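You operate a simulated robot arm through the tools that you are given. There is no shell and no other tool. Be economical: measure what you need, move in short steps, check, and stop when the job is done.

The job below is to be done with a simulated robot arm. You get a single attempt, and the scene is never put back.

JOB
Set all three rivets of the diode plate on the riveter.
Fine: one stroke each, fingers clear of the punch; turn the index knob a stop between strokes; the plate stays on the turntable.

The check looks at the end state, three seconds after you hand in, the way a careful person would. Anything else that was tipped, shoved, dropped, spilled or broken makes it a failure.

ROBOT AND FRAMES
A 6-joint arm with a two-finger parallel gripper, fixed in place. Base frame: the origin is at the foot of the arm, x ahead of it, y to its left, z up; the work surface is at about z = 0.88. Readings come in m, degrees, newtons and seconds.
With the tool pointing down near the work surface it reaches from about 0.24 to 0.64 m from the base axis. Its first joint turns from -66.0 to 66.0 degrees. Payload 2.7 kg.
Tool frame: the origin (TCP) lies between the finger pads and is the grasp point; the fingertips stand 0.023 m ahead of it; z points along the fingers, y is the line along which they close. The gripper opens to 0.094 m. The fingers are 0.038 m wide and 0.01 m thick; the gripper's body (0.054 by 0.096 m) begins 0.039 m behind the TCP.
Orientation is that of the tool frame in the base frame, as a unit quaternion [x, y, z, w]. With the fingers straight down and closing along the base's y, the tool's x points along the base's -x, its y along +y and its z along -z.

CONTROLS
- The arm moves only by the tool apply_moves. Its argument "series" is a list of rows, each a list of 7 numbers: the shift along the tool's x, y, z in units of 40 mm (1.0 is 40 mm), then the turn, a rotation vector about the tool's x, y, z in units of 5 degrees (1.0 is 5 degrees), then the finger opening in m, from 0 to 0.094. In form: [[dx, dy, dz, ax, ay, az, fingers], ...]. A call has 1 to 10 rows; each row shifts and turns the commanded pose from where the row before left it, along the tool's axes as they then stand. A call with a number of a shift or a turn outside -1 to 1 is refused whole. Each row takes 0.2 s and may step no farther than 0.05 m and 8.6 degrees from the row before; otherwise, or with a gripper value out of range, the whole call is refused. Where a pose cannot be reached the arm comes as near as it can. A force on the tool above 40 N (or 10 N above the force at the start of the call, whichever is more), or a blocked arm, ends the call early, and 0.2 s more pass. The fingers move at their own pace (about 0.045 m/s each) and stop on an object; they squeeze with about 31 N. The grip force told is the motor's: it shows also when the fingers shut on nothing. Time passes only in rows, and 0.2 s behind the last, so rows that do not move let the fingers close. It gives the time, the measured TCP pose, the force on the tool (base axes), the opening and the grip force at its end, in the units of the frame above (readings bear some noise), with the torque about the TCP (base axes, N m) and any sound that the robot's microphone picked up, and new pictures: "views" is both (left out), scene, wrist or none.
- Cameras (640 x 400 px; columns grow to the right, rows downward): "scene" is fixed at [0.0824, -0.4322, 1.4269]; the picture's right is [0.65, -0.76, 0.00], its down [-0.34, -0.29, -0.89] and it looks along [0.68, 0.58, -0.45] (base axes); focal length 260 px, centre (320, 200). "wrist" rides on the gripper at [0.086, 0.016, -0.074] in the tool frame; the picture's right is [-0.18, 0.98, 0.00], its down [-0.58, -0.11, -0.81] and it looks along [-0.79, -0.15, 0.59] (tool axes); focal length 243 px, centre (320, 200). There is no depth. A picture from a camera that has moved, and an enlarged one, comes with that camera's place and axes in the base frame and with its lens. The place of the scene camera against the robot may be out by one fixed shift of up to 0.025 m in any direction.
- close_up(camera, box): a new picture of the part [left, top, right, bottom] of that camera's present view, enlarged. No time passes.
- hand_in(): hands the job in; it is judged then, once.

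Go step by step. Nothing tells you positions but the pictures and the camera data: compare them with the known pose of the tool, close in by small moves and look again before you grip or let go. The budget is 120 turns and 200 pictures, counting those below and the enlarged ones. Unless the task says otherwise, let go and move clear before handing in, and close with one line.

The tools are called after ">>>" by a JSON object that holds its "name" and its "arguments". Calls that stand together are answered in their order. apply_moves: Moves the arm, as the interface text tells. Its arguments: {"type":"object","properties":{"series":{"type":"array"},"views":{"type":"string","enum":["both","scene","wrist","none"]}},"required":["series"]} The other tools are called the same way: close_up (camera, box) takes an enlarged picture of a part of a camera's view; hand_in () hands the job in.

At the start:

```text
t: 0.0
tcp_pos: [0.3312, -0.1064, 1.3214]
ee_rot: [0.0, 1.0, -0.002, 0.001]
force: [0.4, 0.6, 0.3]
wrist_torque: [0.01, 0.01, 0.02]
opening: 0.0939
gripper_force: 0.0
```

scene: 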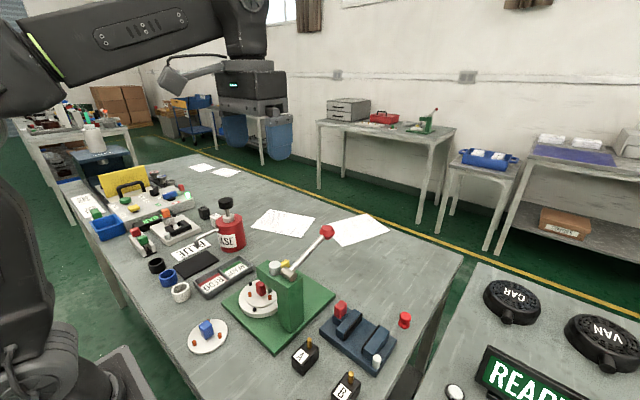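
wrist: 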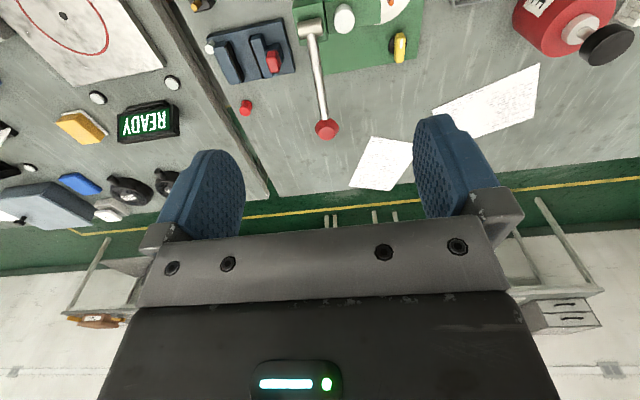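

I see a green riveter with a lever (red ball), a turntable and a yellow-handled knob. I'll take enlarged pictures first.

>>> {"name": "close_up", "arguments": {"camera": "scene", "box": [180, 200, 440, 380]}}

>>> {"name": "close_up", "arguments": {"camera": "wrist", "box": [200, 0, 460, 160]}}

>>> {"name": "close_up", "arguments": {"camera": "scene", "box": [220, 220, 340, 340]}}

```text
2.22 times, centred on (310, 290) of scene
camera zoom: at [0.0824, -0.4322, 1.4269], right [0.65, -0.76, 0.0], down [-0.34, -0.29, -0.89], along [0.68, 0.58, -0.45], focal length 579 px, centre (342, 0)
```

zoom: 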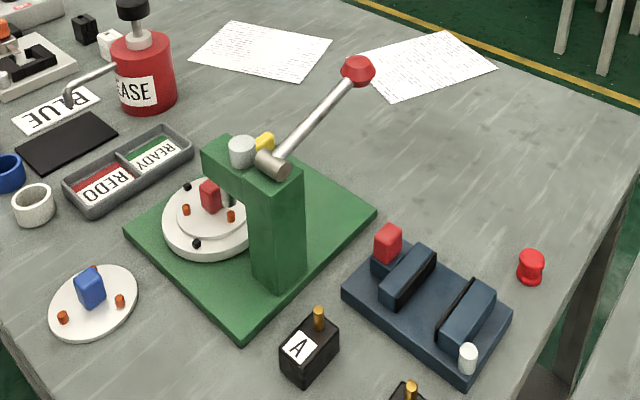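

```text
2.46 times, centred on (330, 80) of wrist
camera zoom: at [0.2443, -0.0897, 1.3964], right [0.18, 0.98, 0.0], down [0.58, -0.11, 0.81], along [0.79, -0.15, -0.59], focal length 597 px, centre (295, 495)
```

zoom: 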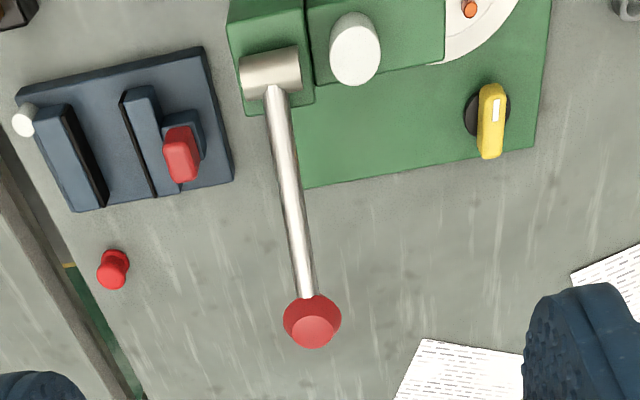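

```text
3.33 times, centred on (280, 280) of scene
camera zoom: at [0.0824, -0.4322, 1.4269], right [0.65, -0.76, 0.0], down [-0.34, -0.29, -0.89], along [0.68, 0.58, -0.45], focal length 868 px, centre (453, -67)
```

zoom: 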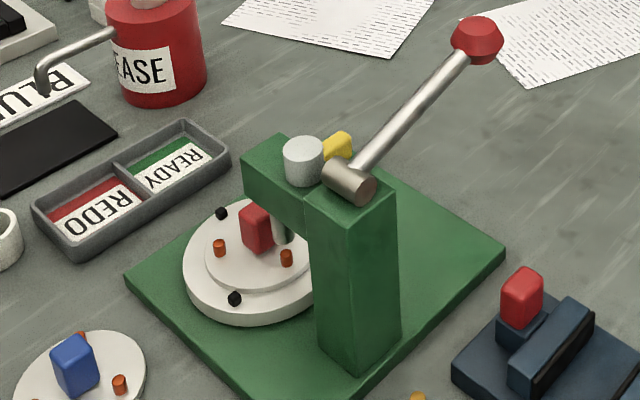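

The lever ball is at about (0.471, -0.122, 1.096), its pivot at about (0.349, -0.121, 1.065) and the yellow knob at about (0.45, 0.01). I'll move the wrist camera to look at the turntable.

>>> {"name": "apply_moves", "arguments": {"series": [[0.8, 0.8, 0.3, 0, 0, 0, 0.09], [0.8, 0.8, 0.3, 0, 0, 0, 0.06], [0.4, 0.8, 0.3, 0, 0, 0, 0.03], [0, 0.8, 0, 0, 0, 0, 0.0], [0, 0, 0, 0, 0, 0, 0.0]], "views": "wrist"}}

```text
t: 1.2
tcp_pos: [0.2491, 0.0226, 1.2852]
ee_rot: [0.0, 1.0, -0.001, 0.001]
force: [-0.2, 0.9, 0.6]
wrist_torque: [0.0, -0.02, 0.02]
opening: 0.0032
gripper_force: 0.0
camera wrist: at [0.1627, 0.0394, 1.3592], right [0.18, 0.98, 0.0], down [0.58, -0.11, 0.81], along [0.79, -0.15, -0.59], focal length 243 px, centre (320, 200)
```

wrist: 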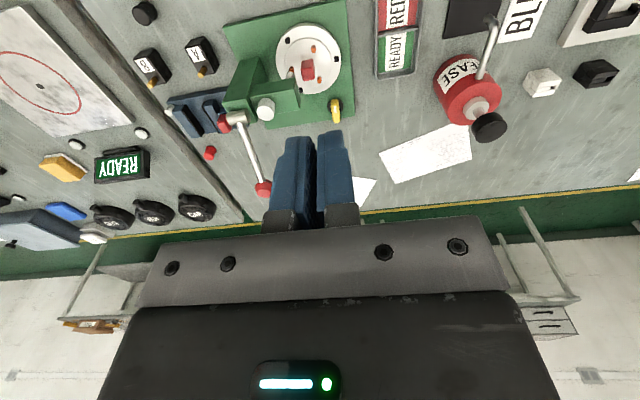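

>>> {"name": "close_up", "arguments": {"camera": "wrist", "box": [210, 0, 370, 140]}}

```text
2.86 times, centred on (290, 70) of wrist
camera zoom: at [0.1627, 0.0394, 1.3592], right [0.18, 0.98, 0.0], down [0.58, -0.11, 0.81], along [0.79, -0.15, -0.59], focal length 693 px, centre (406, 571)
```

zoom: 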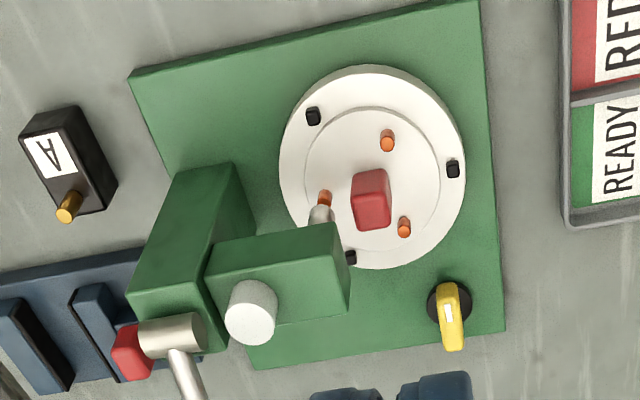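

A rivet sits under the punch now. The knob is at about (0.456, 0.015, 0.915), with its handle along x. Next I go above the lever ball with closed fingers.

>>> {"name": "apply_moves", "arguments": {"series": [[-0.9, -0.6, 0, 0, 0, 0, 0.0], [-0.9, -0.6, 0, 0, 0, 0, 0.0], [-0.9, -0.6, 0, 0, 0, 0, 0.0], [-0.9, -0.6, 0, 0, 0, 0, 0], [-0.9, -0.6, 0, 0, 0, 0, 0], [-0.9, -0.6, 0.5, 0, 0, 0, 0], [0, 0, 0.9, 0, 0, 0, 0], [0, 0, 0.9, 0, 0, 0, 0]]}}

```text
t: 3.0
tcp_pos: [0.4669, -0.1217, 1.1952]
ee_rot: [0.0, 1.0, -0.001, 0.001]
force: [0.3, -0.9, 0.4]
wrist_torque: [0.02, 0.02, 0.01]
opening: 0.0001
gripper_force: 30.6
camera wrist: at [0.3802, -0.1047, 1.2687], right [0.18, 0.98, 0.0], down [0.58, -0.11, 0.81], along [0.79, -0.15, -0.59], focal length 243 px, centre (320, 200)
```

scene: 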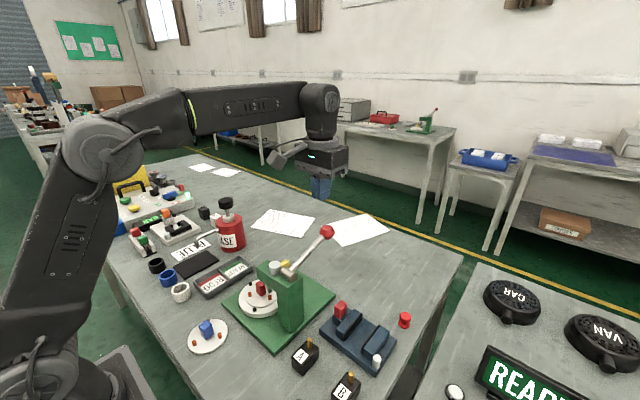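
wrist: 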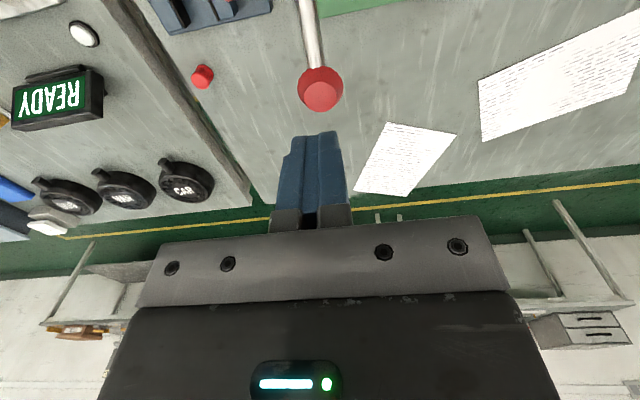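

The ball is at about (0.473, -0.122), right below the fingers. I'll move down and press slowly.

>>> {"name": "apply_moves", "arguments": {"series": [[-0.1, 0, 0.6, 0, 0, 0, 0.0], [0, 0, 0.6, 0, 0, 0, 0.0], [0, 0, 0.3, 0, 0, 0, 0.0], [0, 0, 0.25, 0, 0, 0, 0], [0, 0, 0.25, 0, 0, 0, 0], [0, 0, 0.25, 0, 0, 0, 0]]}}

```text
t: 4.4
tcp_pos: [0.4708, -0.1225, 1.1039]
ee_rot: [0.0, 1.0, -0.001, 0.001]
force: [1.2, 0.7, 2.4]
wrist_torque: [0.0, -0.08, 0.01]
opening: 0.0
gripper_force: 31.0
camera wrist: at [0.3855, -0.106, 1.1784], right [0.18, 0.98, 0.0], down [0.58, -0.11, 0.81], along [0.79, -0.15, -0.59], focal length 243 px, centre (320, 200)
```

scene: 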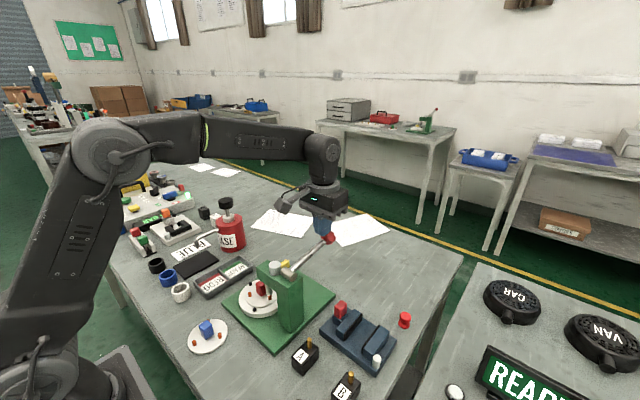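
wrist: 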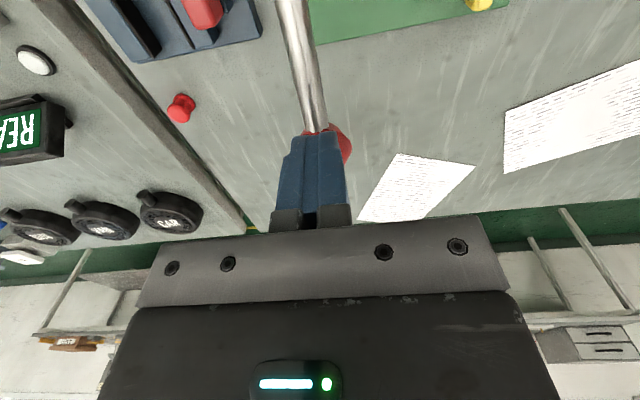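

The lever is going down at low force. The ball is slightly further in +x and +y than the fingers, so I correct and keep pressing.

>>> {"name": "apply_moves", "arguments": {"series": [[-0.1, 0.1, 0.2, 0, 0, 0, 0.0], [0, 0, 0.25, 0, 0, 0, 0.0], [0, 0, 0.25, 0, 0, 0, 0.0], [0, 0, 0.25, 0, 0, 0, 0]]}}

```text
t: 5.4
tcp_pos: [0.475, -0.1185, 1.067]
ee_rot: [-0.001, 1.0, 0.0, 0.0]
force: [3.8, 3.6, 5.6]
wrist_torque: [0.08, -0.17, 0.02]
opening: 0.0
gripper_force: 31.2
camera wrist: at [0.3892, -0.1023, 1.1416], right [0.18, 0.98, 0.0], down [0.58, -0.11, 0.81], along [0.79, -0.15, -0.59], focal length 243 px, centre (320, 200)
```

scene: 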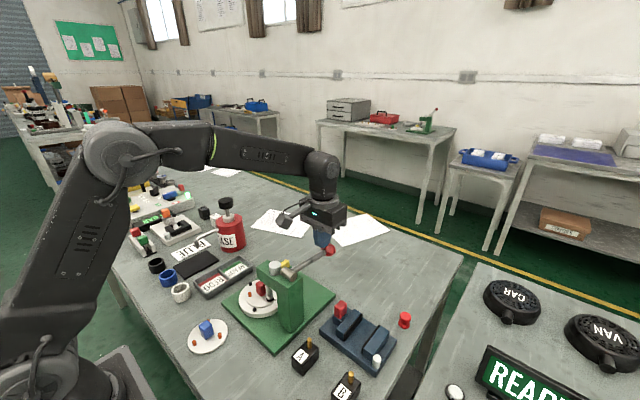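
wrist: 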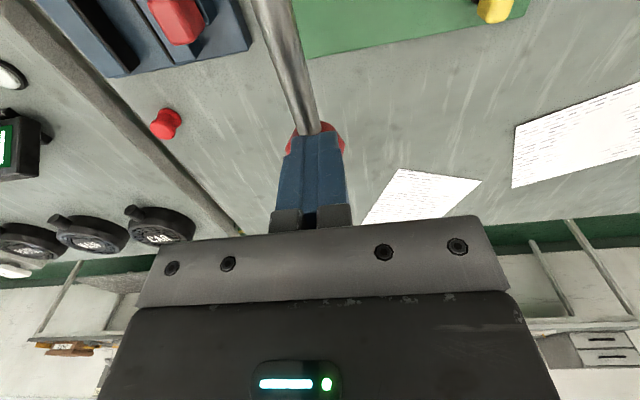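

Centered now, and the spring force is rising gently. I continue down along the arc.

>>> {"name": "apply_moves", "arguments": {"series": [[0.05, 0, 0.25, 0, 0, 0, 0.0], [0.07, 0, 0.25, 0, 0, 0, 0.0], [0.1, 0, 0.25, 0, 0, 0, 0.0], [0.12, 0, 0.25, 0, 0, 0, 0]]}}

```text
t: 6.0
tcp_pos: [0.4743, -0.1192, 1.0626]
ee_rot: [-0.001, 1.0, -0.003, 0.011]
force: [-4.0, 2.2, 5.8]
wrist_torque: [-0.01, -0.01, 0.01]
opening: 0.0002
gripper_force: 30.6
stopped in row 2: the force on the tool passed its limit at 48 N (the readings are from after the stop); the commanded pose is now the measured one
camera wrist: at [0.3864, -0.1027, 1.1339], right [0.18, 0.98, 0.0], down [0.56, -0.1, 0.82], along [0.81, -0.15, -0.57], focal length 243 px, centre (320, 200)
```

scene: 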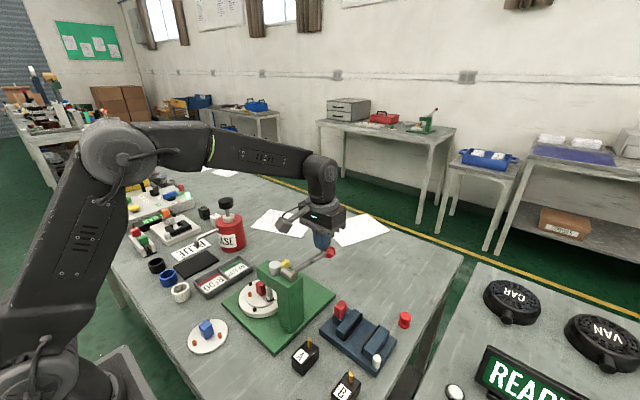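
wrist: 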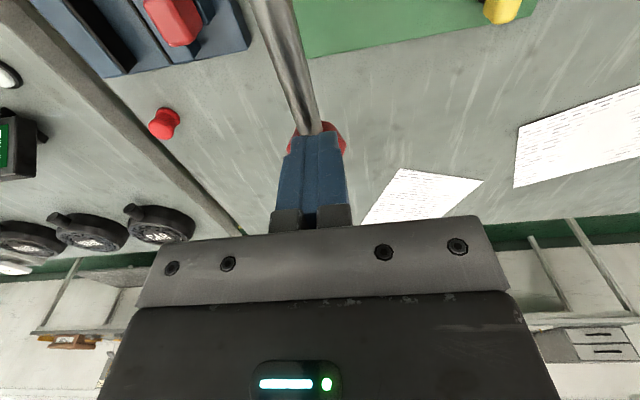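

The push ended at 48 N, which is probably the end stop. I'll check the punch.

>>> {"name": "close_up", "arguments": {"camera": "scene", "box": [230, 240, 350, 330]}}

```text
4.44 times, centred on (290, 285) of scene
camera zoom: at [0.0822, -0.4321, 1.427], right [0.65, -0.76, 0.0], down [-0.34, -0.29, -0.89], along [0.68, 0.58, -0.45], focal length 1158 px, centre (453, -178)
```

zoom: 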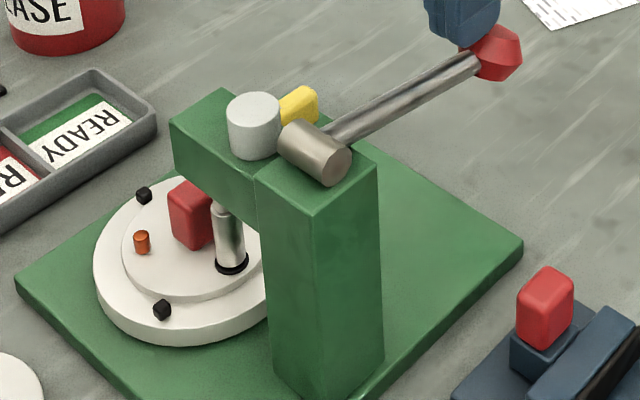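

The punch is down on the rivet. A gentle further press will show whether this is a hard stop.

>>> {"name": "apply_moves", "arguments": {"series": [[0, 0, 0.06, 0, 0, 0, 0.0], [0, 0, 0.06, 0, 0, 0, 0.0], [0, 0, 0.06, 0, 0, 0, 0.0], [0, 0, 0.06, 0, 0, 0, 0]], "views": "none"}}

>>> {"name": "close_up", "arguments": {"camera": "scene", "box": [230, 240, 350, 330]}}

```text
t: 6.6
tcp_pos: [0.4741, -0.1203, 1.0628]
ee_rot: [-0.002, 1.0, -0.005, 0.014]
force: [-5.1, 1.7, 6.4]
wrist_torque: [0.01, -0.01, 0.0]
opening: 0.0001
gripper_force: 31.4
stopped in row 3: the force on the tool passed its limit at 43 N (the readings are from after the stop); the commanded pose is now the measured one
```

```text
4.44 times, centred on (290, 285) of scene
camera zoom: at [0.0822, -0.4321, 1.427], right [0.65, -0.76, 0.0], down [-0.34, -0.29, -0.89], along [0.68, 0.58, -0.45], focal length 1158 px, centre (453, -178)
```

zoom: 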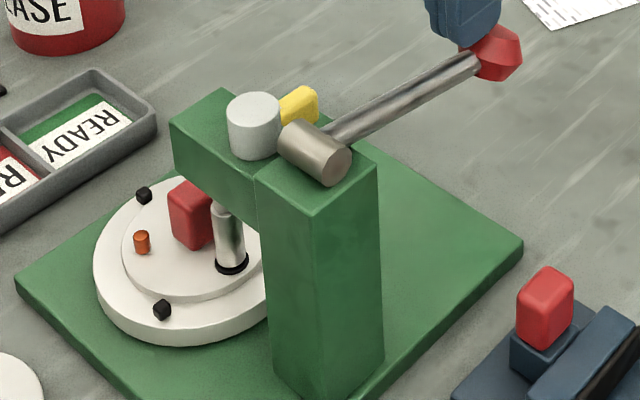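

It is a hard stop, so the stroke is complete. I raise slowly to let the lever return, and correct the small tilt.

>>> {"name": "apply_moves", "arguments": {"series": [[0, 0, -0.3, -0.05, 0.16, 0, 0.0], [0, 0, -0.3, -0.05, 0.16, 0, 0.0], [0, 0, -0.3, 0, 0, 0, 0.0], [0, 0, -0.4, 0, 0, 0, 0], [0, 0, -0.5, 0, 0, 0, 0], [0, 0, -0.7, 0, 0, 0, 0], [0, 0, -0.8, 0, 0, 0, 0], [0, 0, -0.8, 0, 0, 0, 0]]}}

>>> {"name": "close_up", "arguments": {"camera": "scene", "box": [230, 220, 350, 330]}}

```text
t: 8.4
tcp_pos: [0.4755, -0.1186, 1.2238]
ee_rot: [-0.002, 1.0, 0.0, 0.001]
force: [-0.4, 0.0, -0.3]
wrist_torque: [0.03, -0.03, 0.01]
opening: 0.0002
gripper_force: 31.0
camera wrist: at [0.3881, -0.1029, 1.2983], right [0.18, 0.98, 0.0], down [0.58, -0.11, 0.81], along [0.79, -0.15, -0.59], focal length 243 px, centre (320, 200)
```

scene: 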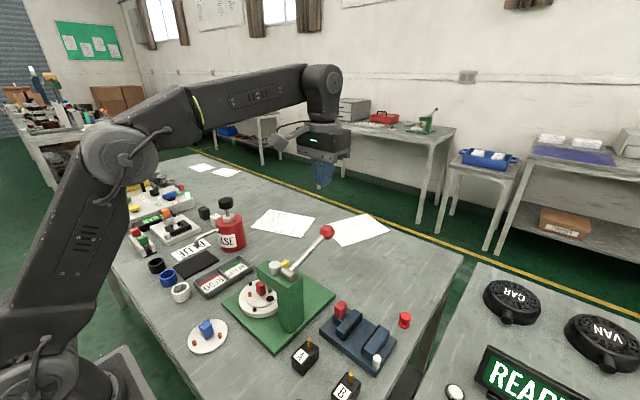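
wrist: 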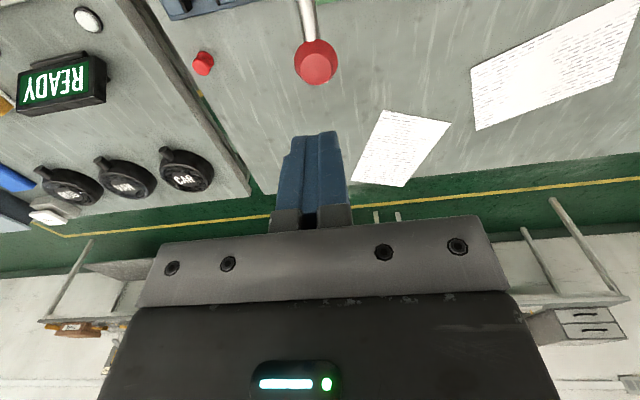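

```text
3.64 times, centred on (290, 275) of scene
camera zoom: at [0.0824, -0.4322, 1.4269], right [0.65, -0.76, 0.0], down [-0.34, -0.29, -0.89], along [0.68, 0.58, -0.45], focal length 947 px, centre (429, -73)
```

zoom: 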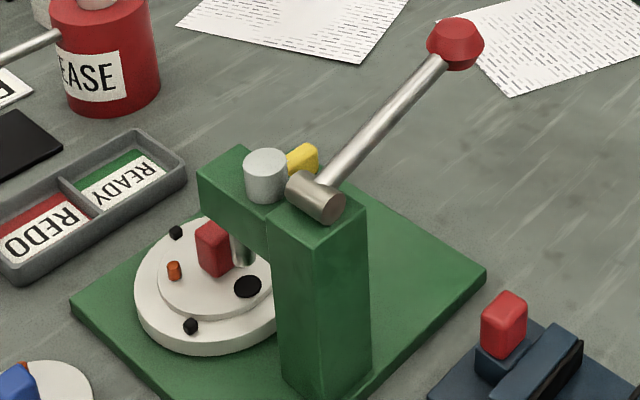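

The first rivet is set (black flat head) and the lever has sprung back. Now I go to the knob.

>>> {"name": "apply_moves", "arguments": {"series": [[0.3, 0.9, 0, 0, 0, 0, 0.0], [0.3, 0.9, 0, 0, 0, 0, 0.0], [0.3, 0.9, 0.4, 0, 0, 0, 0.03], [0.3, 0.7, 0.6, 0, 0, 0, 0.04], [0, 0, 0.8, 0, 0, 0, 0.04]], "views": "wrist"}}

>>> {"name": "close_up", "arguments": {"camera": "wrist", "box": [220, 0, 420, 160]}}

```text
t: 9.6
tcp_pos: [0.4256, 0.0161, 1.1515]
ee_rot: [-0.002, 1.0, 0.001, 0.001]
force: [-0.1, -0.3, 0.0]
wrist_torque: [0.02, 0.04, -0.03]
opening: 0.04
gripper_force: 0.0
camera wrist: at [0.3392, 0.0323, 1.2261], right [0.18, 0.98, 0.0], down [0.58, -0.11, 0.81], along [0.79, -0.15, -0.59], focal length 243 px, centre (320, 200)
```

wrist: 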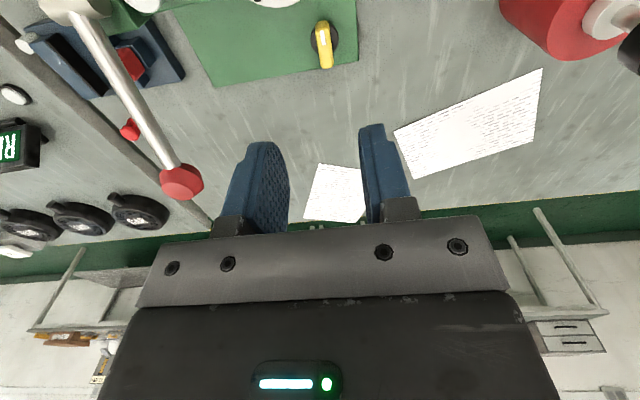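

```text
2.50 times, centred on (320, 80) of wrist
camera zoom: at [0.3392, 0.0323, 1.2261], right [0.18, 0.98, 0.0], down [0.58, -0.11, 0.81], along [0.79, -0.15, -0.59], focal length 606 px, centre (320, 500)
```

zoom: 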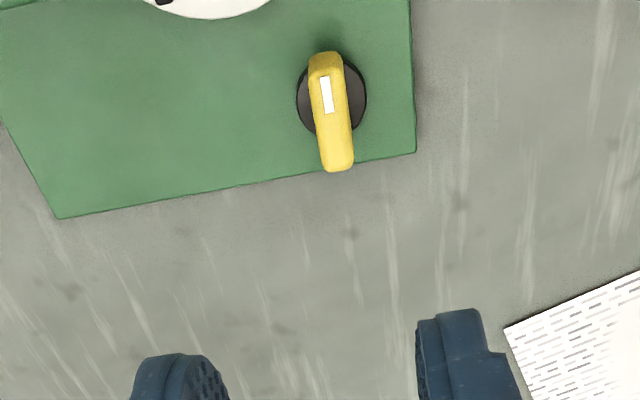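

The handle lies along x, centred at about (0.456, 0.016), with its top at about 0.92. I descend over it with the fingers open.

>>> {"name": "apply_moves", "arguments": {"series": [[-0.76, 0, 0.8, 0, 0, 0, 0.04], [0, 0, 1.0, 0, 0, 0, 0.04], [0, 0, 1.0, 0, 0, 0, 0.04], [0, 0, 1.0, 0, 0, 0, 0.04], [0, 0, 0.7, 0, 0, 0, 0.04]]}}

>>> {"name": "close_up", "arguments": {"camera": "scene", "box": [230, 200, 350, 330]}}

>>> {"name": "close_up", "arguments": {"camera": "wrist", "box": [220, 0, 420, 240]}}

```text
t: 10.8
tcp_pos: [0.4567, 0.0158, 0.971]
ee_rot: [-0.002, 1.0, 0.0, 0.0]
force: [0.4, 0.4, 0.4]
wrist_torque: [0.01, 0.03, 0.02]
opening: 0.0403
gripper_force: 0.1
camera wrist: at [0.3696, 0.0336, 1.0456], right [0.18, 0.98, 0.0], down [0.58, -0.11, 0.81], along [0.79, -0.15, -0.59], focal length 243 px, centre (320, 200)
```

scene: 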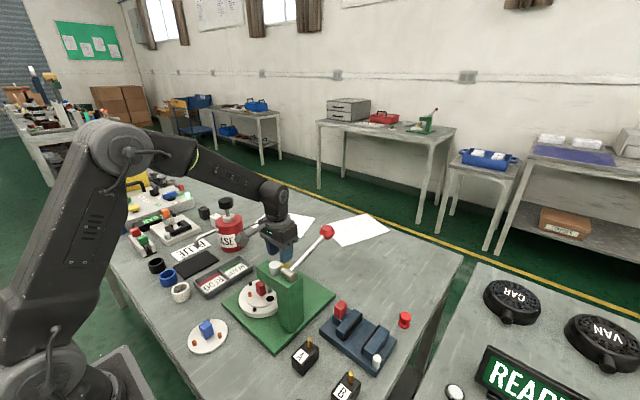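
wrist: 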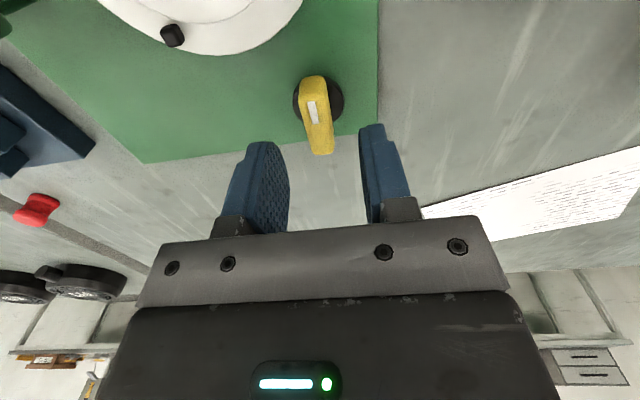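

```text
3.08 times, centred on (290, 265) of scene
camera zoom: at [0.0824, -0.4322, 1.4269], right [0.65, -0.76, 0.0], down [-0.34, -0.29, -0.89], along [0.68, 0.58, -0.45], focal length 802 px, centre (412, 0)
```

zoom: 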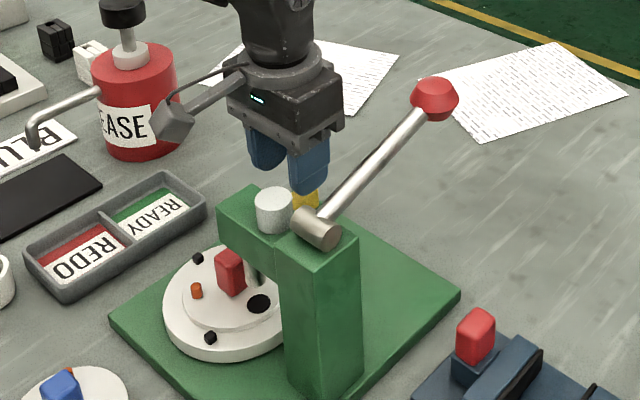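

```text
1.67 times, centred on (320, 120) of wrist
camera zoom: at [0.3696, 0.0336, 1.0456], right [0.18, 0.98, 0.0], down [0.58, -0.11, 0.81], along [0.79, -0.15, -0.59], focal length 404 px, centre (320, 333)
```

zoom: 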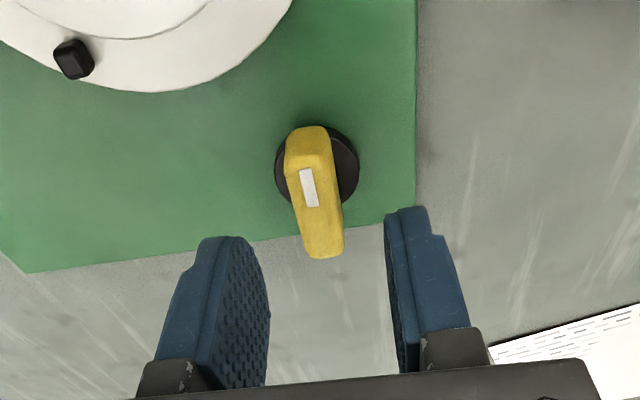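

The fingers straddle the handle. I descend to a TCP height of about 0.935.

>>> {"name": "apply_moves", "arguments": {"series": [[0, 0, 0.3, 0, 0, 0, 0.04], [0, 0, 0.3, 0, 0, 0, 0.04], [0, 0, 0.3, 0, 0, 0, 0.04]], "views": "wrist"}}

>>> {"name": "close_up", "arguments": {"camera": "wrist", "box": [220, 0, 420, 240]}}

>>> {"name": "close_up", "arguments": {"camera": "scene", "box": [230, 220, 340, 300]}}

```text
t: 11.6
tcp_pos: [0.4564, 0.0159, 0.9378]
ee_rot: [-0.001, 1.0, 0.0, 0.001]
force: [0.3, 0.0, 0.6]
wrist_torque: [-0.01, -0.01, 0.01]
opening: 0.04
gripper_force: 0.1
camera wrist: at [0.3707, 0.0333, 1.011], right [0.18, 0.98, 0.0], down [0.58, -0.11, 0.81], along [0.79, -0.15, -0.59], focal length 243 px, centre (320, 200)
```

wrist: 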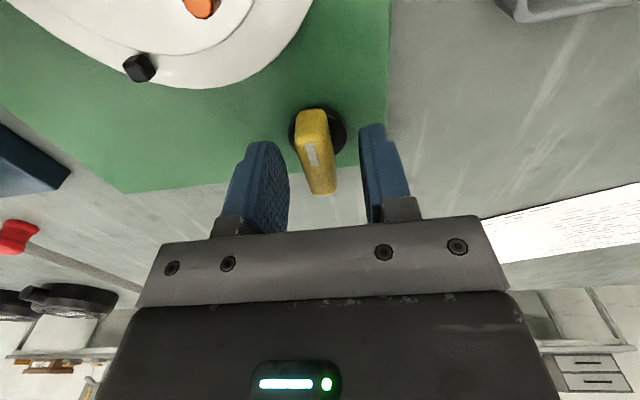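

```text
1.67 times, centred on (320, 120) of wrist
camera zoom: at [0.3707, 0.0333, 1.011], right [0.18, 0.98, 0.0], down [0.58, -0.11, 0.81], along [0.79, -0.15, -0.59], focal length 404 px, centre (320, 333)
```

zoom: 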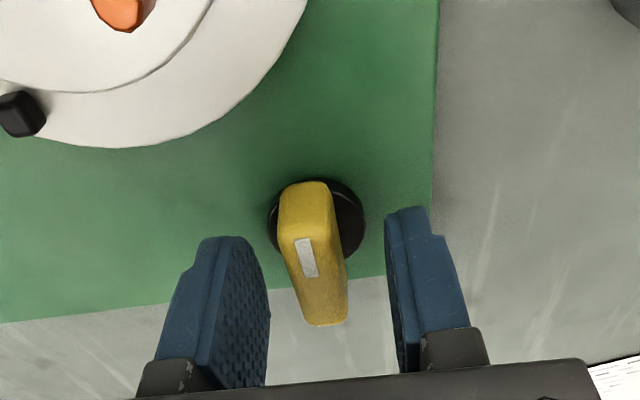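

```text
5.00 times, centred on (285, 260) of scene
camera zoom: at [0.0824, -0.4322, 1.4269], right [0.65, -0.76, 0.0], down [-0.34, -0.29, -0.89], along [0.68, 0.58, -0.45], focal length 1303 px, centre (495, -100)
```

zoom: 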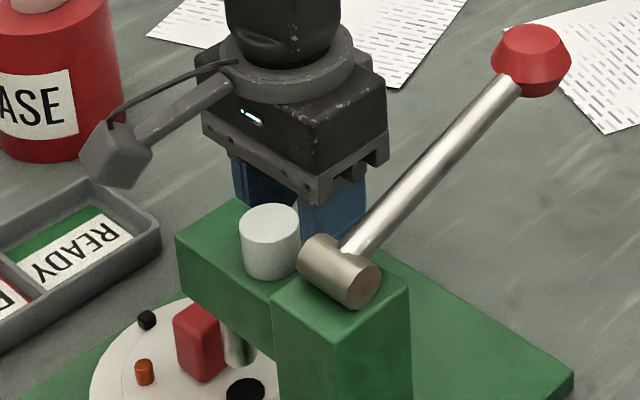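

The handle is well between the fingers. I lower 6 mm and grip.

>>> {"name": "apply_moves", "arguments": {"series": [[0, 0, 0.15, 0, 0, 0, 0.04], [0, 0, 0, 0, 0, 0, 0.0], [0, 0, 0, 0, 0, 0, 0.0], [0, 0, 0, 0, 0, 0, 0.0], [0, 0, 0, 0, 0, 0, 0.0]], "views": "wrist"}}

```text
t: 12.8
tcp_pos: [0.4566, 0.0152, 0.9318]
ee_rot: [-0.002, 1.0, -0.001, 0.001]
force: [0.6, -13.8, -3.9]
wrist_torque: [-0.06, -0.59, -0.04]
opening: 0.0157
gripper_force: 44.6
camera wrist: at [0.3704, 0.0317, 1.0048], right [0.18, 0.98, 0.0], down [0.58, -0.11, 0.81], along [0.79, -0.15, -0.59], focal length 243 px, centre (320, 200)
```

wrist: 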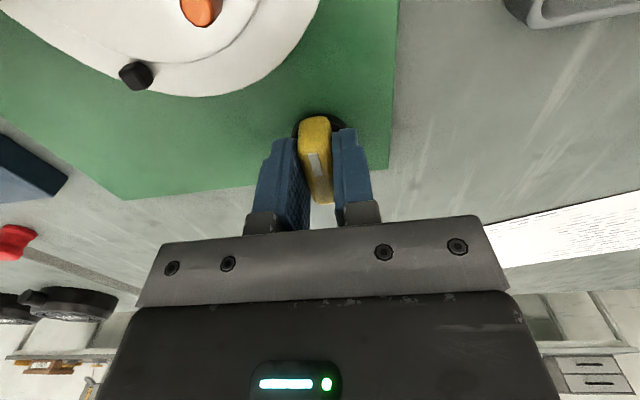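

I've gripped it at 0.0157 m opening with a 14 N side load, so I shift slightly in -y to relieve it and then start turning.

>>> {"name": "apply_moves", "arguments": {"series": [[0, -0.03, 0, 0, 0, 0, 0.0], [0, 0, 0, 0, 0, 0, 0.0]], "views": "none"}}

```text
t: 13.4
tcp_pos: [0.457, 0.014, 0.9302]
ee_rot: [-0.002, 1.0, 0.0, 0.001]
force: [2.6, -8.0, -4.7]
wrist_torque: [-0.22, -0.43, 0.0]
opening: 0.0158
gripper_force: 45.3
```

>>> {"name": "apply_moves", "arguments": {"series": [[0, -0.04, 0, 0, 0, 0, 0.0], [0, 0, 0, 0, 0, 1, 0.0], [0, 0, 0, 0, 0, 1, 0.0]], "views": "wrist"}}

```text
t: 14.2
tcp_pos: [0.4562, 0.0156, 0.9302]
ee_rot: [0.083, 0.997, -0.001, -0.001]
force: [-12.6, 19.0, 4.2]
wrist_torque: [0.17, -0.1, 2.14]
opening: 0.0216
gripper_force: 44.9
camera wrist: at [0.3734, 0.0461, 1.0052], right [0.34, 0.94, 0.0], down [0.56, -0.2, 0.81], along [0.76, -0.28, -0.59], focal length 243 px, centre (320, 200)
```

wrist: 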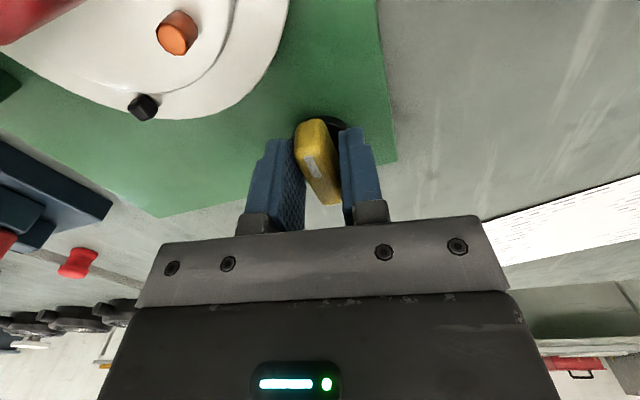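

The handle doesn't turn clockwise: the grip twisted against 2.1 N m. I go back and try counter-clockwise.

>>> {"name": "apply_moves", "arguments": {"series": [[0, 0, 0, 0, 0, -1, 0.0], [0, 0, 0, 0, 0, -1, 0.0], [0, 0, 0, 0, 0, 0, 0.0]], "views": "none"}}

>>> {"name": "apply_moves", "arguments": {"series": [[0, 0, 0, 0, 0, -1, 0.0], [0, 0, 0, 0, 0, -1, 0.0]], "views": "wrist"}}

```text
t: 15.0
tcp_pos: [0.4576, 0.0156, 0.9306]
ee_rot: [-0.001, 1.0, 0.001, 0.001]
force: [-3.3, 24.9, 2.1]
wrist_torque: [0.34, 0.91, 0.09]
opening: 0.016
gripper_force: 44.9
```

```text
t: 15.6
tcp_pos: [0.4572, 0.014, 0.9301]
ee_rot: [-0.09, 0.996, 0.0, 0.001]
force: [-5.2, 23.7, 2.2]
wrist_torque: [0.38, 0.07, 0.08]
opening: 0.0158
gripper_force: 45.3
camera wrist: at [0.3691, 0.0155, 1.0048], right [0.0, 1.0, 0.0], down [0.59, 0.0, 0.81], along [0.81, 0.0, -0.59], focal length 243 px, centre (320, 200)
```

wrist: 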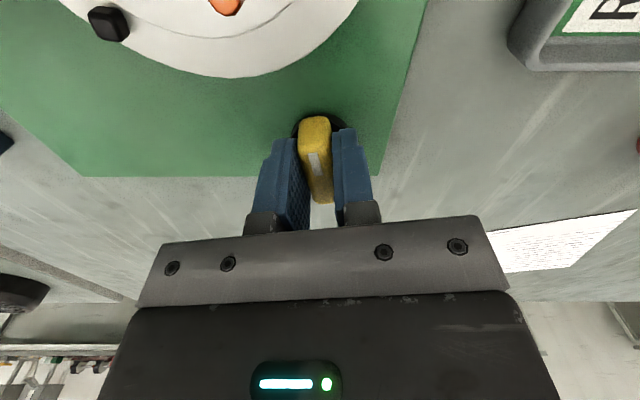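

It turns freely counter-clockwise. I relieve the side load and continue.

>>> {"name": "apply_moves", "arguments": {"series": [[0, 0.028, 0, 0, 0, 0, 0.0], [0, 0, 0, 0, 0, -1, 0.0], [0, 0, 0, 0, 0, -1, 0.0], [0, 0, 0, 0, 0, -1, 0.0], [0, 0, 0, 0, 0, -1, 0.0]], "views": "both"}}

>>> {"name": "close_up", "arguments": {"camera": "scene", "box": [230, 220, 340, 330]}}

```text
t: 16.8
tcp_pos: [0.4565, 0.0138, 0.9309]
ee_rot: [-0.258, 0.966, -0.001, 0.002]
force: [3.9, 7.0, 11.5]
wrist_torque: [-1.47, 1.06, -1.6]
opening: 0.0158
gripper_force: 44.9
camera wrist: at [0.3743, -0.0149, 1.0047], right [-0.33, 0.94, 0.0], down [0.55, 0.2, 0.81], along [0.76, 0.27, -0.59], focal length 243 px, centre (320, 200)
```

scene: 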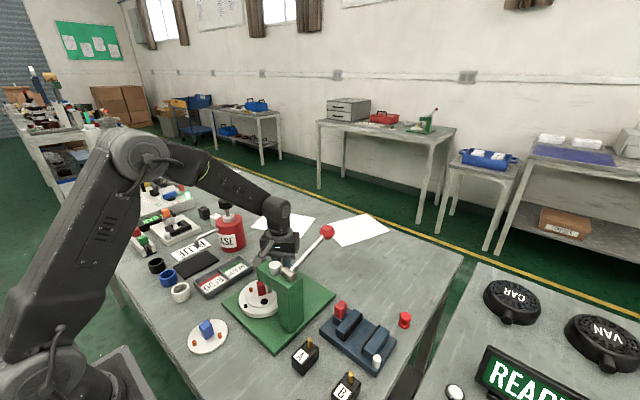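
wrist: 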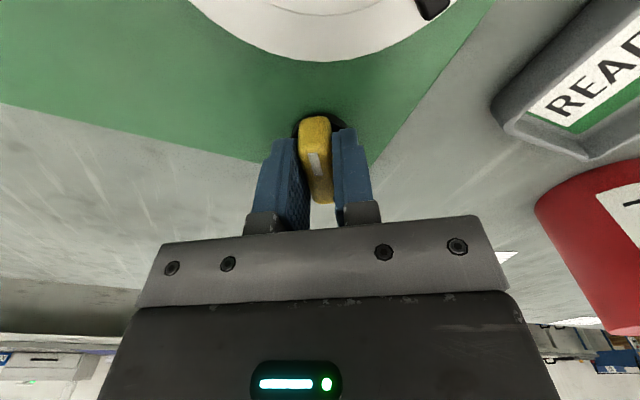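

```text
3.64 times, centred on (285, 275) of scene
camera zoom: at [0.0824, -0.432, 1.427], right [0.65, -0.76, 0.0], down [-0.34, -0.29, -0.89], along [0.68, 0.58, -0.45], focal length 947 px, centre (447, -73)
```

zoom: 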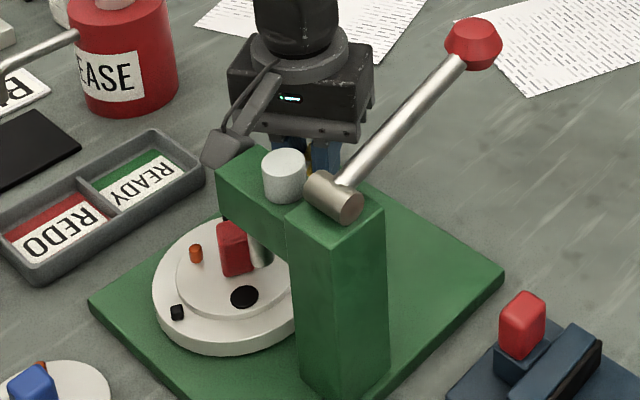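

The turntable is turning, but the torque and force pattern suggests the wrist camera is touching the press arm. I'll let go, back off, and regrip with the gripper flipped 180° so the camera is on the far side.

>>> {"name": "apply_moves", "arguments": {"series": [[0, 0, 0, 0, 0, 0.3, 0.04], [0, 0, 0, 0, 0, 0.5, 0.04], [0, 0, 0, 0, 0, 0.5, 0.04]], "views": "both"}}

>>> {"name": "close_up", "arguments": {"camera": "scene", "box": [230, 220, 340, 330]}}

```text
t: 17.6
tcp_pos: [0.457, 0.014, 0.9296]
ee_rot: [-0.205, 0.979, -0.001, 0.0]
force: [-0.2, -0.5, -0.3]
wrist_torque: [-0.02, 0.01, 0.02]
opening: 0.0401
gripper_force: 0.0
camera wrist: at [0.3712, -0.0052, 1.0042], right [-0.23, 0.97, 0.0], down [0.58, 0.13, 0.81], along [0.79, 0.18, -0.59], focal length 243 px, centre (320, 200)
```

scene: 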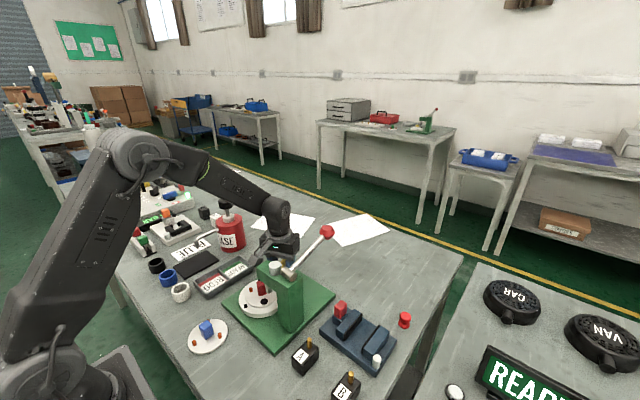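
wrist: 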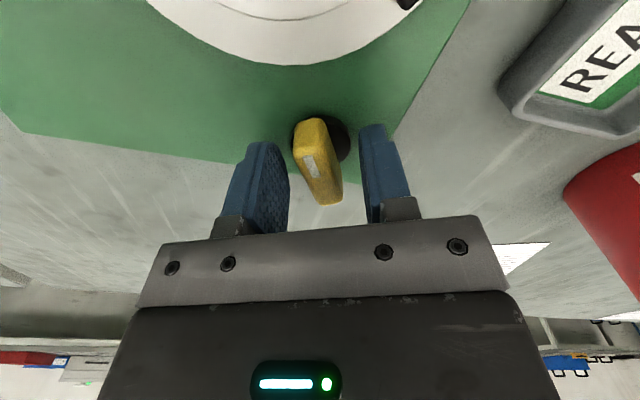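

```text
3.64 times, centred on (285, 275) of scene
camera zoom: at [0.0824, -0.4322, 1.4269], right [0.65, -0.76, 0.0], down [-0.34, -0.29, -0.89], along [0.68, 0.58, -0.45], focal length 947 px, centre (447, -73)
```

zoom: 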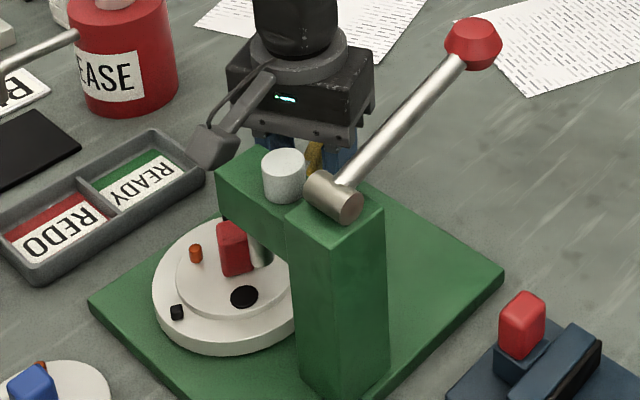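

The turntable follows one to one and the handle stays put at about 30°. I lift and flip the gripper clockwise so the camera passes via +y.

>>> {"name": "apply_moves", "arguments": {"series": [[0, 0, -0.9, 0, 0, 0, 0.04], [0, 0, -0.9, 0, 0, 0, 0.04], [0, 0, -0.9, 0, 0, 0, 0.04], [0, 0, -0.3, 0, 0, 1, 0.04], [0, 0, 0, 0, 0, 1, 0.04], [0, 0, 0, 0, 0, 1, 0.04], [0, 0, 0, 0, 0, 1, 0.04], [0, 0, 0, 0, 0, 1, 0.04], [0, 0, 0, 0, 0, 1, 0.04], [0, 0, 0, 0, 0, 1, 0.04]], "views": "none"}}

>>> {"name": "apply_moves", "arguments": {"series": [[0, 0, 0, 0, 0, 1, 0.04], [0, 0, 0, 0, 0, 1, 0.04], [0, 0, 0, 0, 0, 1, 0.04], [0, 0, 0, 0, 0, 1, 0.04], [0, 0, 0, 0, 0, 1, 0.04], [0, 0, 0, 0, 0, 1, 0.04], [0, 0, 0, 0, 0, 1, 0.04], [0, 0, 0, 0, 0, 1, 0.04], [0, 0, 0, 0, 0, 1, 0.04], [0, 0, 0, 0, 0, 1, 0.04]], "views": "none"}}

>>> {"name": "apply_moves", "arguments": {"series": [[0, 0, 0, 0, 0, 1, 0.04], [0, 0, 0, 0, 0, 1, 0.04], [0, 0, 0, 0, 0, 1, 0.04], [0, 0, 0, 0, 0, 1, 0.04], [0, 0, 0, 0, 0, 1, 0.04], [0, 0, 0, 0, 0, 1, 0.04], [0, 0, 0, 0, 0, 1, 0.04], [0, 0, 0, 0, 0, 1, 0.04], [0, 0, 0, 0, 0, 1, 0.04], [0, 0, 0, 0, 0, 1, 0.04]], "views": "both"}}

```text
t: 19.8
tcp_pos: [0.4565, 0.0126, 1.0504]
ee_rot: [0.099, 0.995, -0.001, 0.001]
force: [-0.9, 1.0, -0.5]
wrist_torque: [0.0, -0.01, -0.02]
opening: 0.0401
gripper_force: 0.1
```

```text
t: 22.0
tcp_pos: [0.4553, 0.0155, 1.0512]
ee_rot: [0.511, 0.86, 0.0, 0.001]
force: [0.7, 0.5, 0.1]
wrist_torque: [0.01, -0.01, 0.0]
opening: 0.0399
gripper_force: 0.0
```

```text
t: 24.2
tcp_pos: [0.4564, 0.0145, 1.0504]
ee_rot: [0.826, 0.564, 0.0, 0.001]
force: [0.9, 0.0, 0.2]
wrist_torque: [0.01, 0.01, 0.02]
opening: 0.0398
gripper_force: 0.1
camera wrist: at [0.5032, 0.0893, 1.1246], right [0.85, -0.53, 0.0], down [-0.31, -0.5, 0.81], along [-0.43, -0.68, -0.59], focal length 243 px, centre (320, 200)
```

scene: 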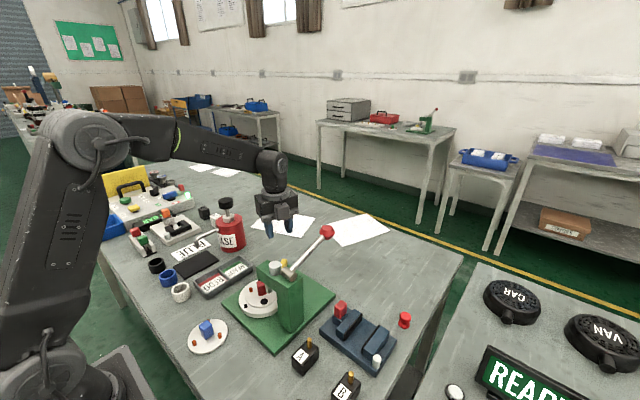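
wrist: 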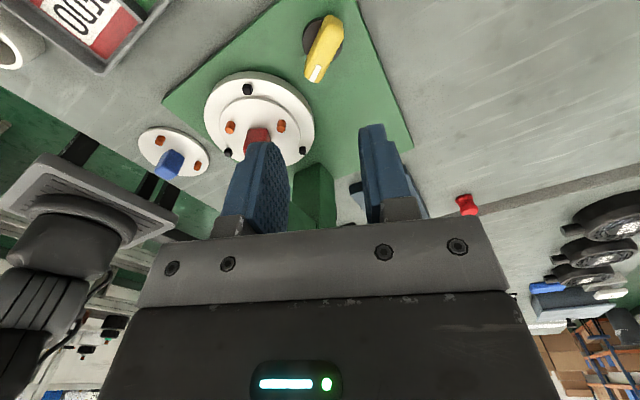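

The joint allows it. I finish the flip to about 150°.

>>> {"name": "apply_moves", "arguments": {"series": [[0, 0, 0, 0, 0, 1, 0.04], [0, 0, 0, 0, 0, 1, 0.04], [0, 0, 0, 0, 0, 1, 0.04], [0, 0, 0, 0, 0, 1, 0.04], [0, 0, 0, 0, 0, 1, 0.04], [0, 0, 0, 0, 0, 1, 0.04], [0, 0, 0.5, 0, 0, 1, 0.04], [0, 0, 0.7, 0, 0, 0.7, 0.04]], "views": "wrist"}}

>>> {"name": "close_up", "arguments": {"camera": "wrist", "box": [200, 0, 440, 160]}}

```text
t: 26.0
tcp_pos: [0.4569, 0.0141, 1.0019]
ee_rot: [0.965, 0.261, 0.001, 0.001]
force: [0.2, 0.0, -0.1]
wrist_torque: [-0.01, 0.02, -0.02]
opening: 0.0399
gripper_force: 0.0
camera wrist: at [0.541, 0.0451, 1.076], right [0.33, -0.94, 0.0], down [-0.56, -0.2, 0.81], along [-0.76, -0.27, -0.59], focal length 243 px, centre (320, 200)
```

wrist: 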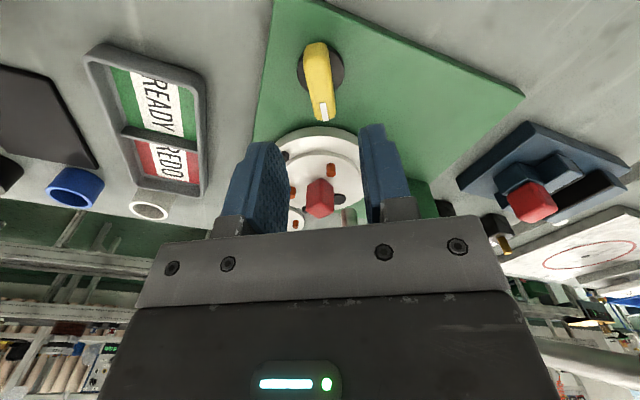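

```text
2.50 times, centred on (320, 80) of wrist
camera zoom: at [0.541, 0.0451, 1.076], right [0.33, -0.94, 0.0], down [-0.56, -0.2, 0.81], along [-0.76, -0.27, -0.59], focal length 606 px, centre (320, 500)
```

zoom: 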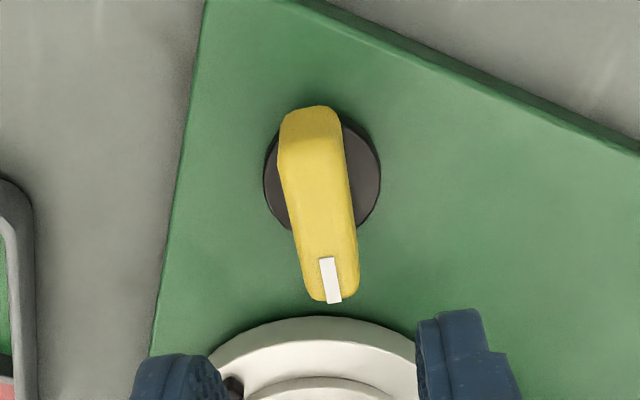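

Aligned with the handle, so I descend and grip.

>>> {"name": "apply_moves", "arguments": {"series": [[0, 0, 0.5, 0, 0, 0, 0.04], [0, 0, 0.5, 0, 0, 0, 0.04], [0, 0, 0.5, 0, 0, 0, 0.04], [0, 0, 0.25, 0, 0, 0, 0.04], [0, 0, 0, 0, 0, 0, 0.0], [0, 0, 0, 0, 0, 0, 0.0], [0, 0, 0, 0, 0, 0, 0.0], [0, 0, 0, 0, 0, 0, 0.0]], "views": "wrist"}}

```text
t: 27.8
tcp_pos: [0.4583, 0.0131, 0.9307]
ee_rot: [0.966, 0.26, 0.002, 0.002]
force: [15.7, -22.5, -10.4]
wrist_torque: [0.5, -0.73, -0.03]
opening: 0.0162
gripper_force: 45.1
camera wrist: at [0.5406, 0.044, 1.0057], right [0.33, -0.94, 0.0], down [-0.56, -0.2, 0.8], along [-0.76, -0.27, -0.59], focal length 243 px, centre (320, 200)
```

wrist: 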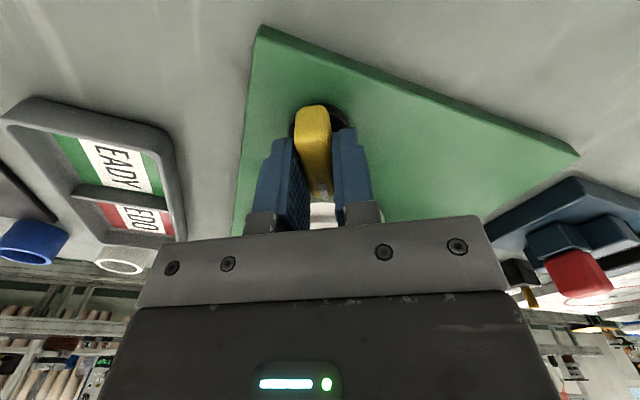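

I relieve the 27 N side load along tool +y, then turn counter-clockwise.

>>> {"name": "apply_moves", "arguments": {"series": [[0, 0.034, 0, 0, 0, 0, 0.0], [0, 0, 0, 0, 0, -1, 0.0], [0, 0, 0, 0, 0, -1, 0.0], [0, 0, 0, 0, 0, -1, 0.0], [0, 0, 0, 0, 0, -1, 0.0]], "views": "none"}}

```text
t: 29.0
tcp_pos: [0.4583, 0.0123, 0.9311]
ee_rot: [0.905, 0.425, 0.001, 0.0]
force: [18.0, -14.5, -24.1]
wrist_torque: [0.8, -0.57, -0.07]
opening: 0.0159
gripper_force: 45.3
```

>>> {"name": "apply_moves", "arguments": {"series": [[0, 0.03, 0.03, 0, 0, 0, 0.0], [0, 0, 0, 0, 0, -1, 0.0], [0, 0, 0, 0, 0, -1, 0.0], [0, 0, 0, 0, 0, -1, 0.0]], "views": "none"}}

```text
t: 30.0
tcp_pos: [0.4584, 0.0125, 0.9309]
ee_rot: [0.842, 0.54, 0.001, 0.001]
force: [11.1, -6.9, -8.0]
wrist_torque: [0.44, 0.42, -0.03]
opening: 0.0159
gripper_force: 44.6
```

>>> {"name": "apply_moves", "arguments": {"series": [[0, 0.012, 0.01, 0, 0, 0, 0.0], [0, 0, 0, 0, 0, -1, 0.0], [0, 0, 0, 0, 0, -1, 0.0], [0, 0, 0, 0, 0, -1, 0.0], [0, 0, 0, 0, 0, -1, 0.0]], "views": "both"}}

>>> {"name": "close_up", "arguments": {"camera": "scene", "box": [230, 220, 340, 330]}}

```text
t: 31.2
tcp_pos: [0.4602, 0.0116, 0.9305]
ee_rot: [0.735, 0.678, 0.002, 0.002]
force: [15.8, 2.6, -0.2]
wrist_torque: [-0.06, 0.46, -0.03]
opening: 0.0159
gripper_force: 45.4
camera wrist: at [0.4827, 0.098, 1.0057], right [0.96, -0.26, 0.0], down [-0.16, -0.57, 0.81], along [-0.21, -0.78, -0.59], focal length 243 px, centre (320, 200)
```

scene: 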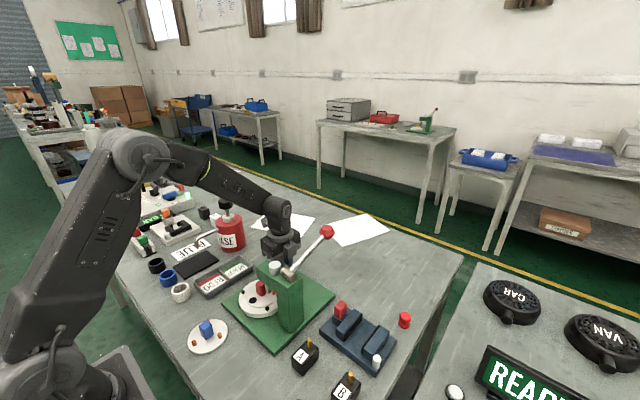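
wrist: 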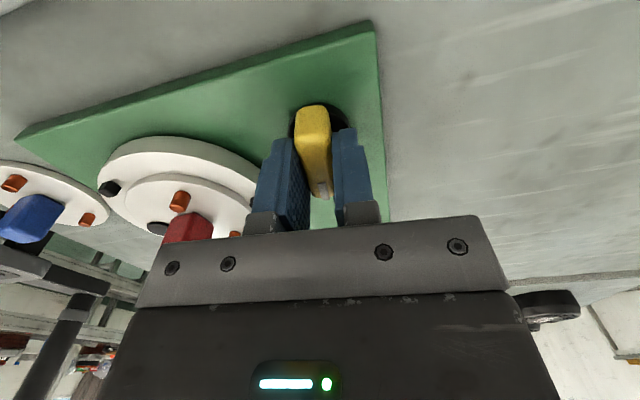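

```text
3.64 times, centred on (285, 275) of scene
camera zoom: at [0.0828, -0.4321, 1.4269], right [0.65, -0.76, 0.0], down [-0.34, -0.29, -0.89], along [0.68, 0.58, -0.45], focal length 947 px, centre (447, -73)
```

zoom: 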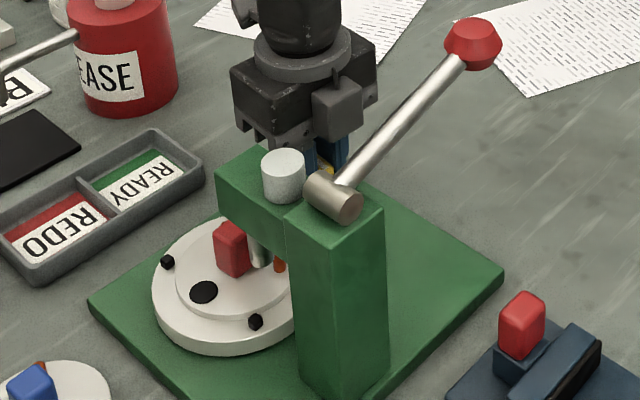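

The turntable tracks 1:1 (handle at about 85°) and the next rivet is approaching the punch. I continue toward 120°.

>>> {"name": "apply_moves", "arguments": {"series": [[0, 0.02, 0, 0, 0, 0, 0.0], [0, 0, 0, 0, 0, -1, 0.0], [0, 0, 0, 0, 0, -1, 0.0], [0, 0, 0, 0, 0, -1, 0.0], [0, 0.01, 0, 0, 0, -1, 0.0], [0, 0, 0, 0, 0, -1, 0.0]], "views": "none"}}

```text
t: 32.6
tcp_pos: [0.4607, 0.0122, 0.9302]
ee_rot: [0.572, 0.82, 0.0, 0.001]
force: [19.9, 9.2, 3.9]
wrist_torque: [1.33, 0.89, -0.08]
opening: 0.0156
gripper_force: 45.0
```

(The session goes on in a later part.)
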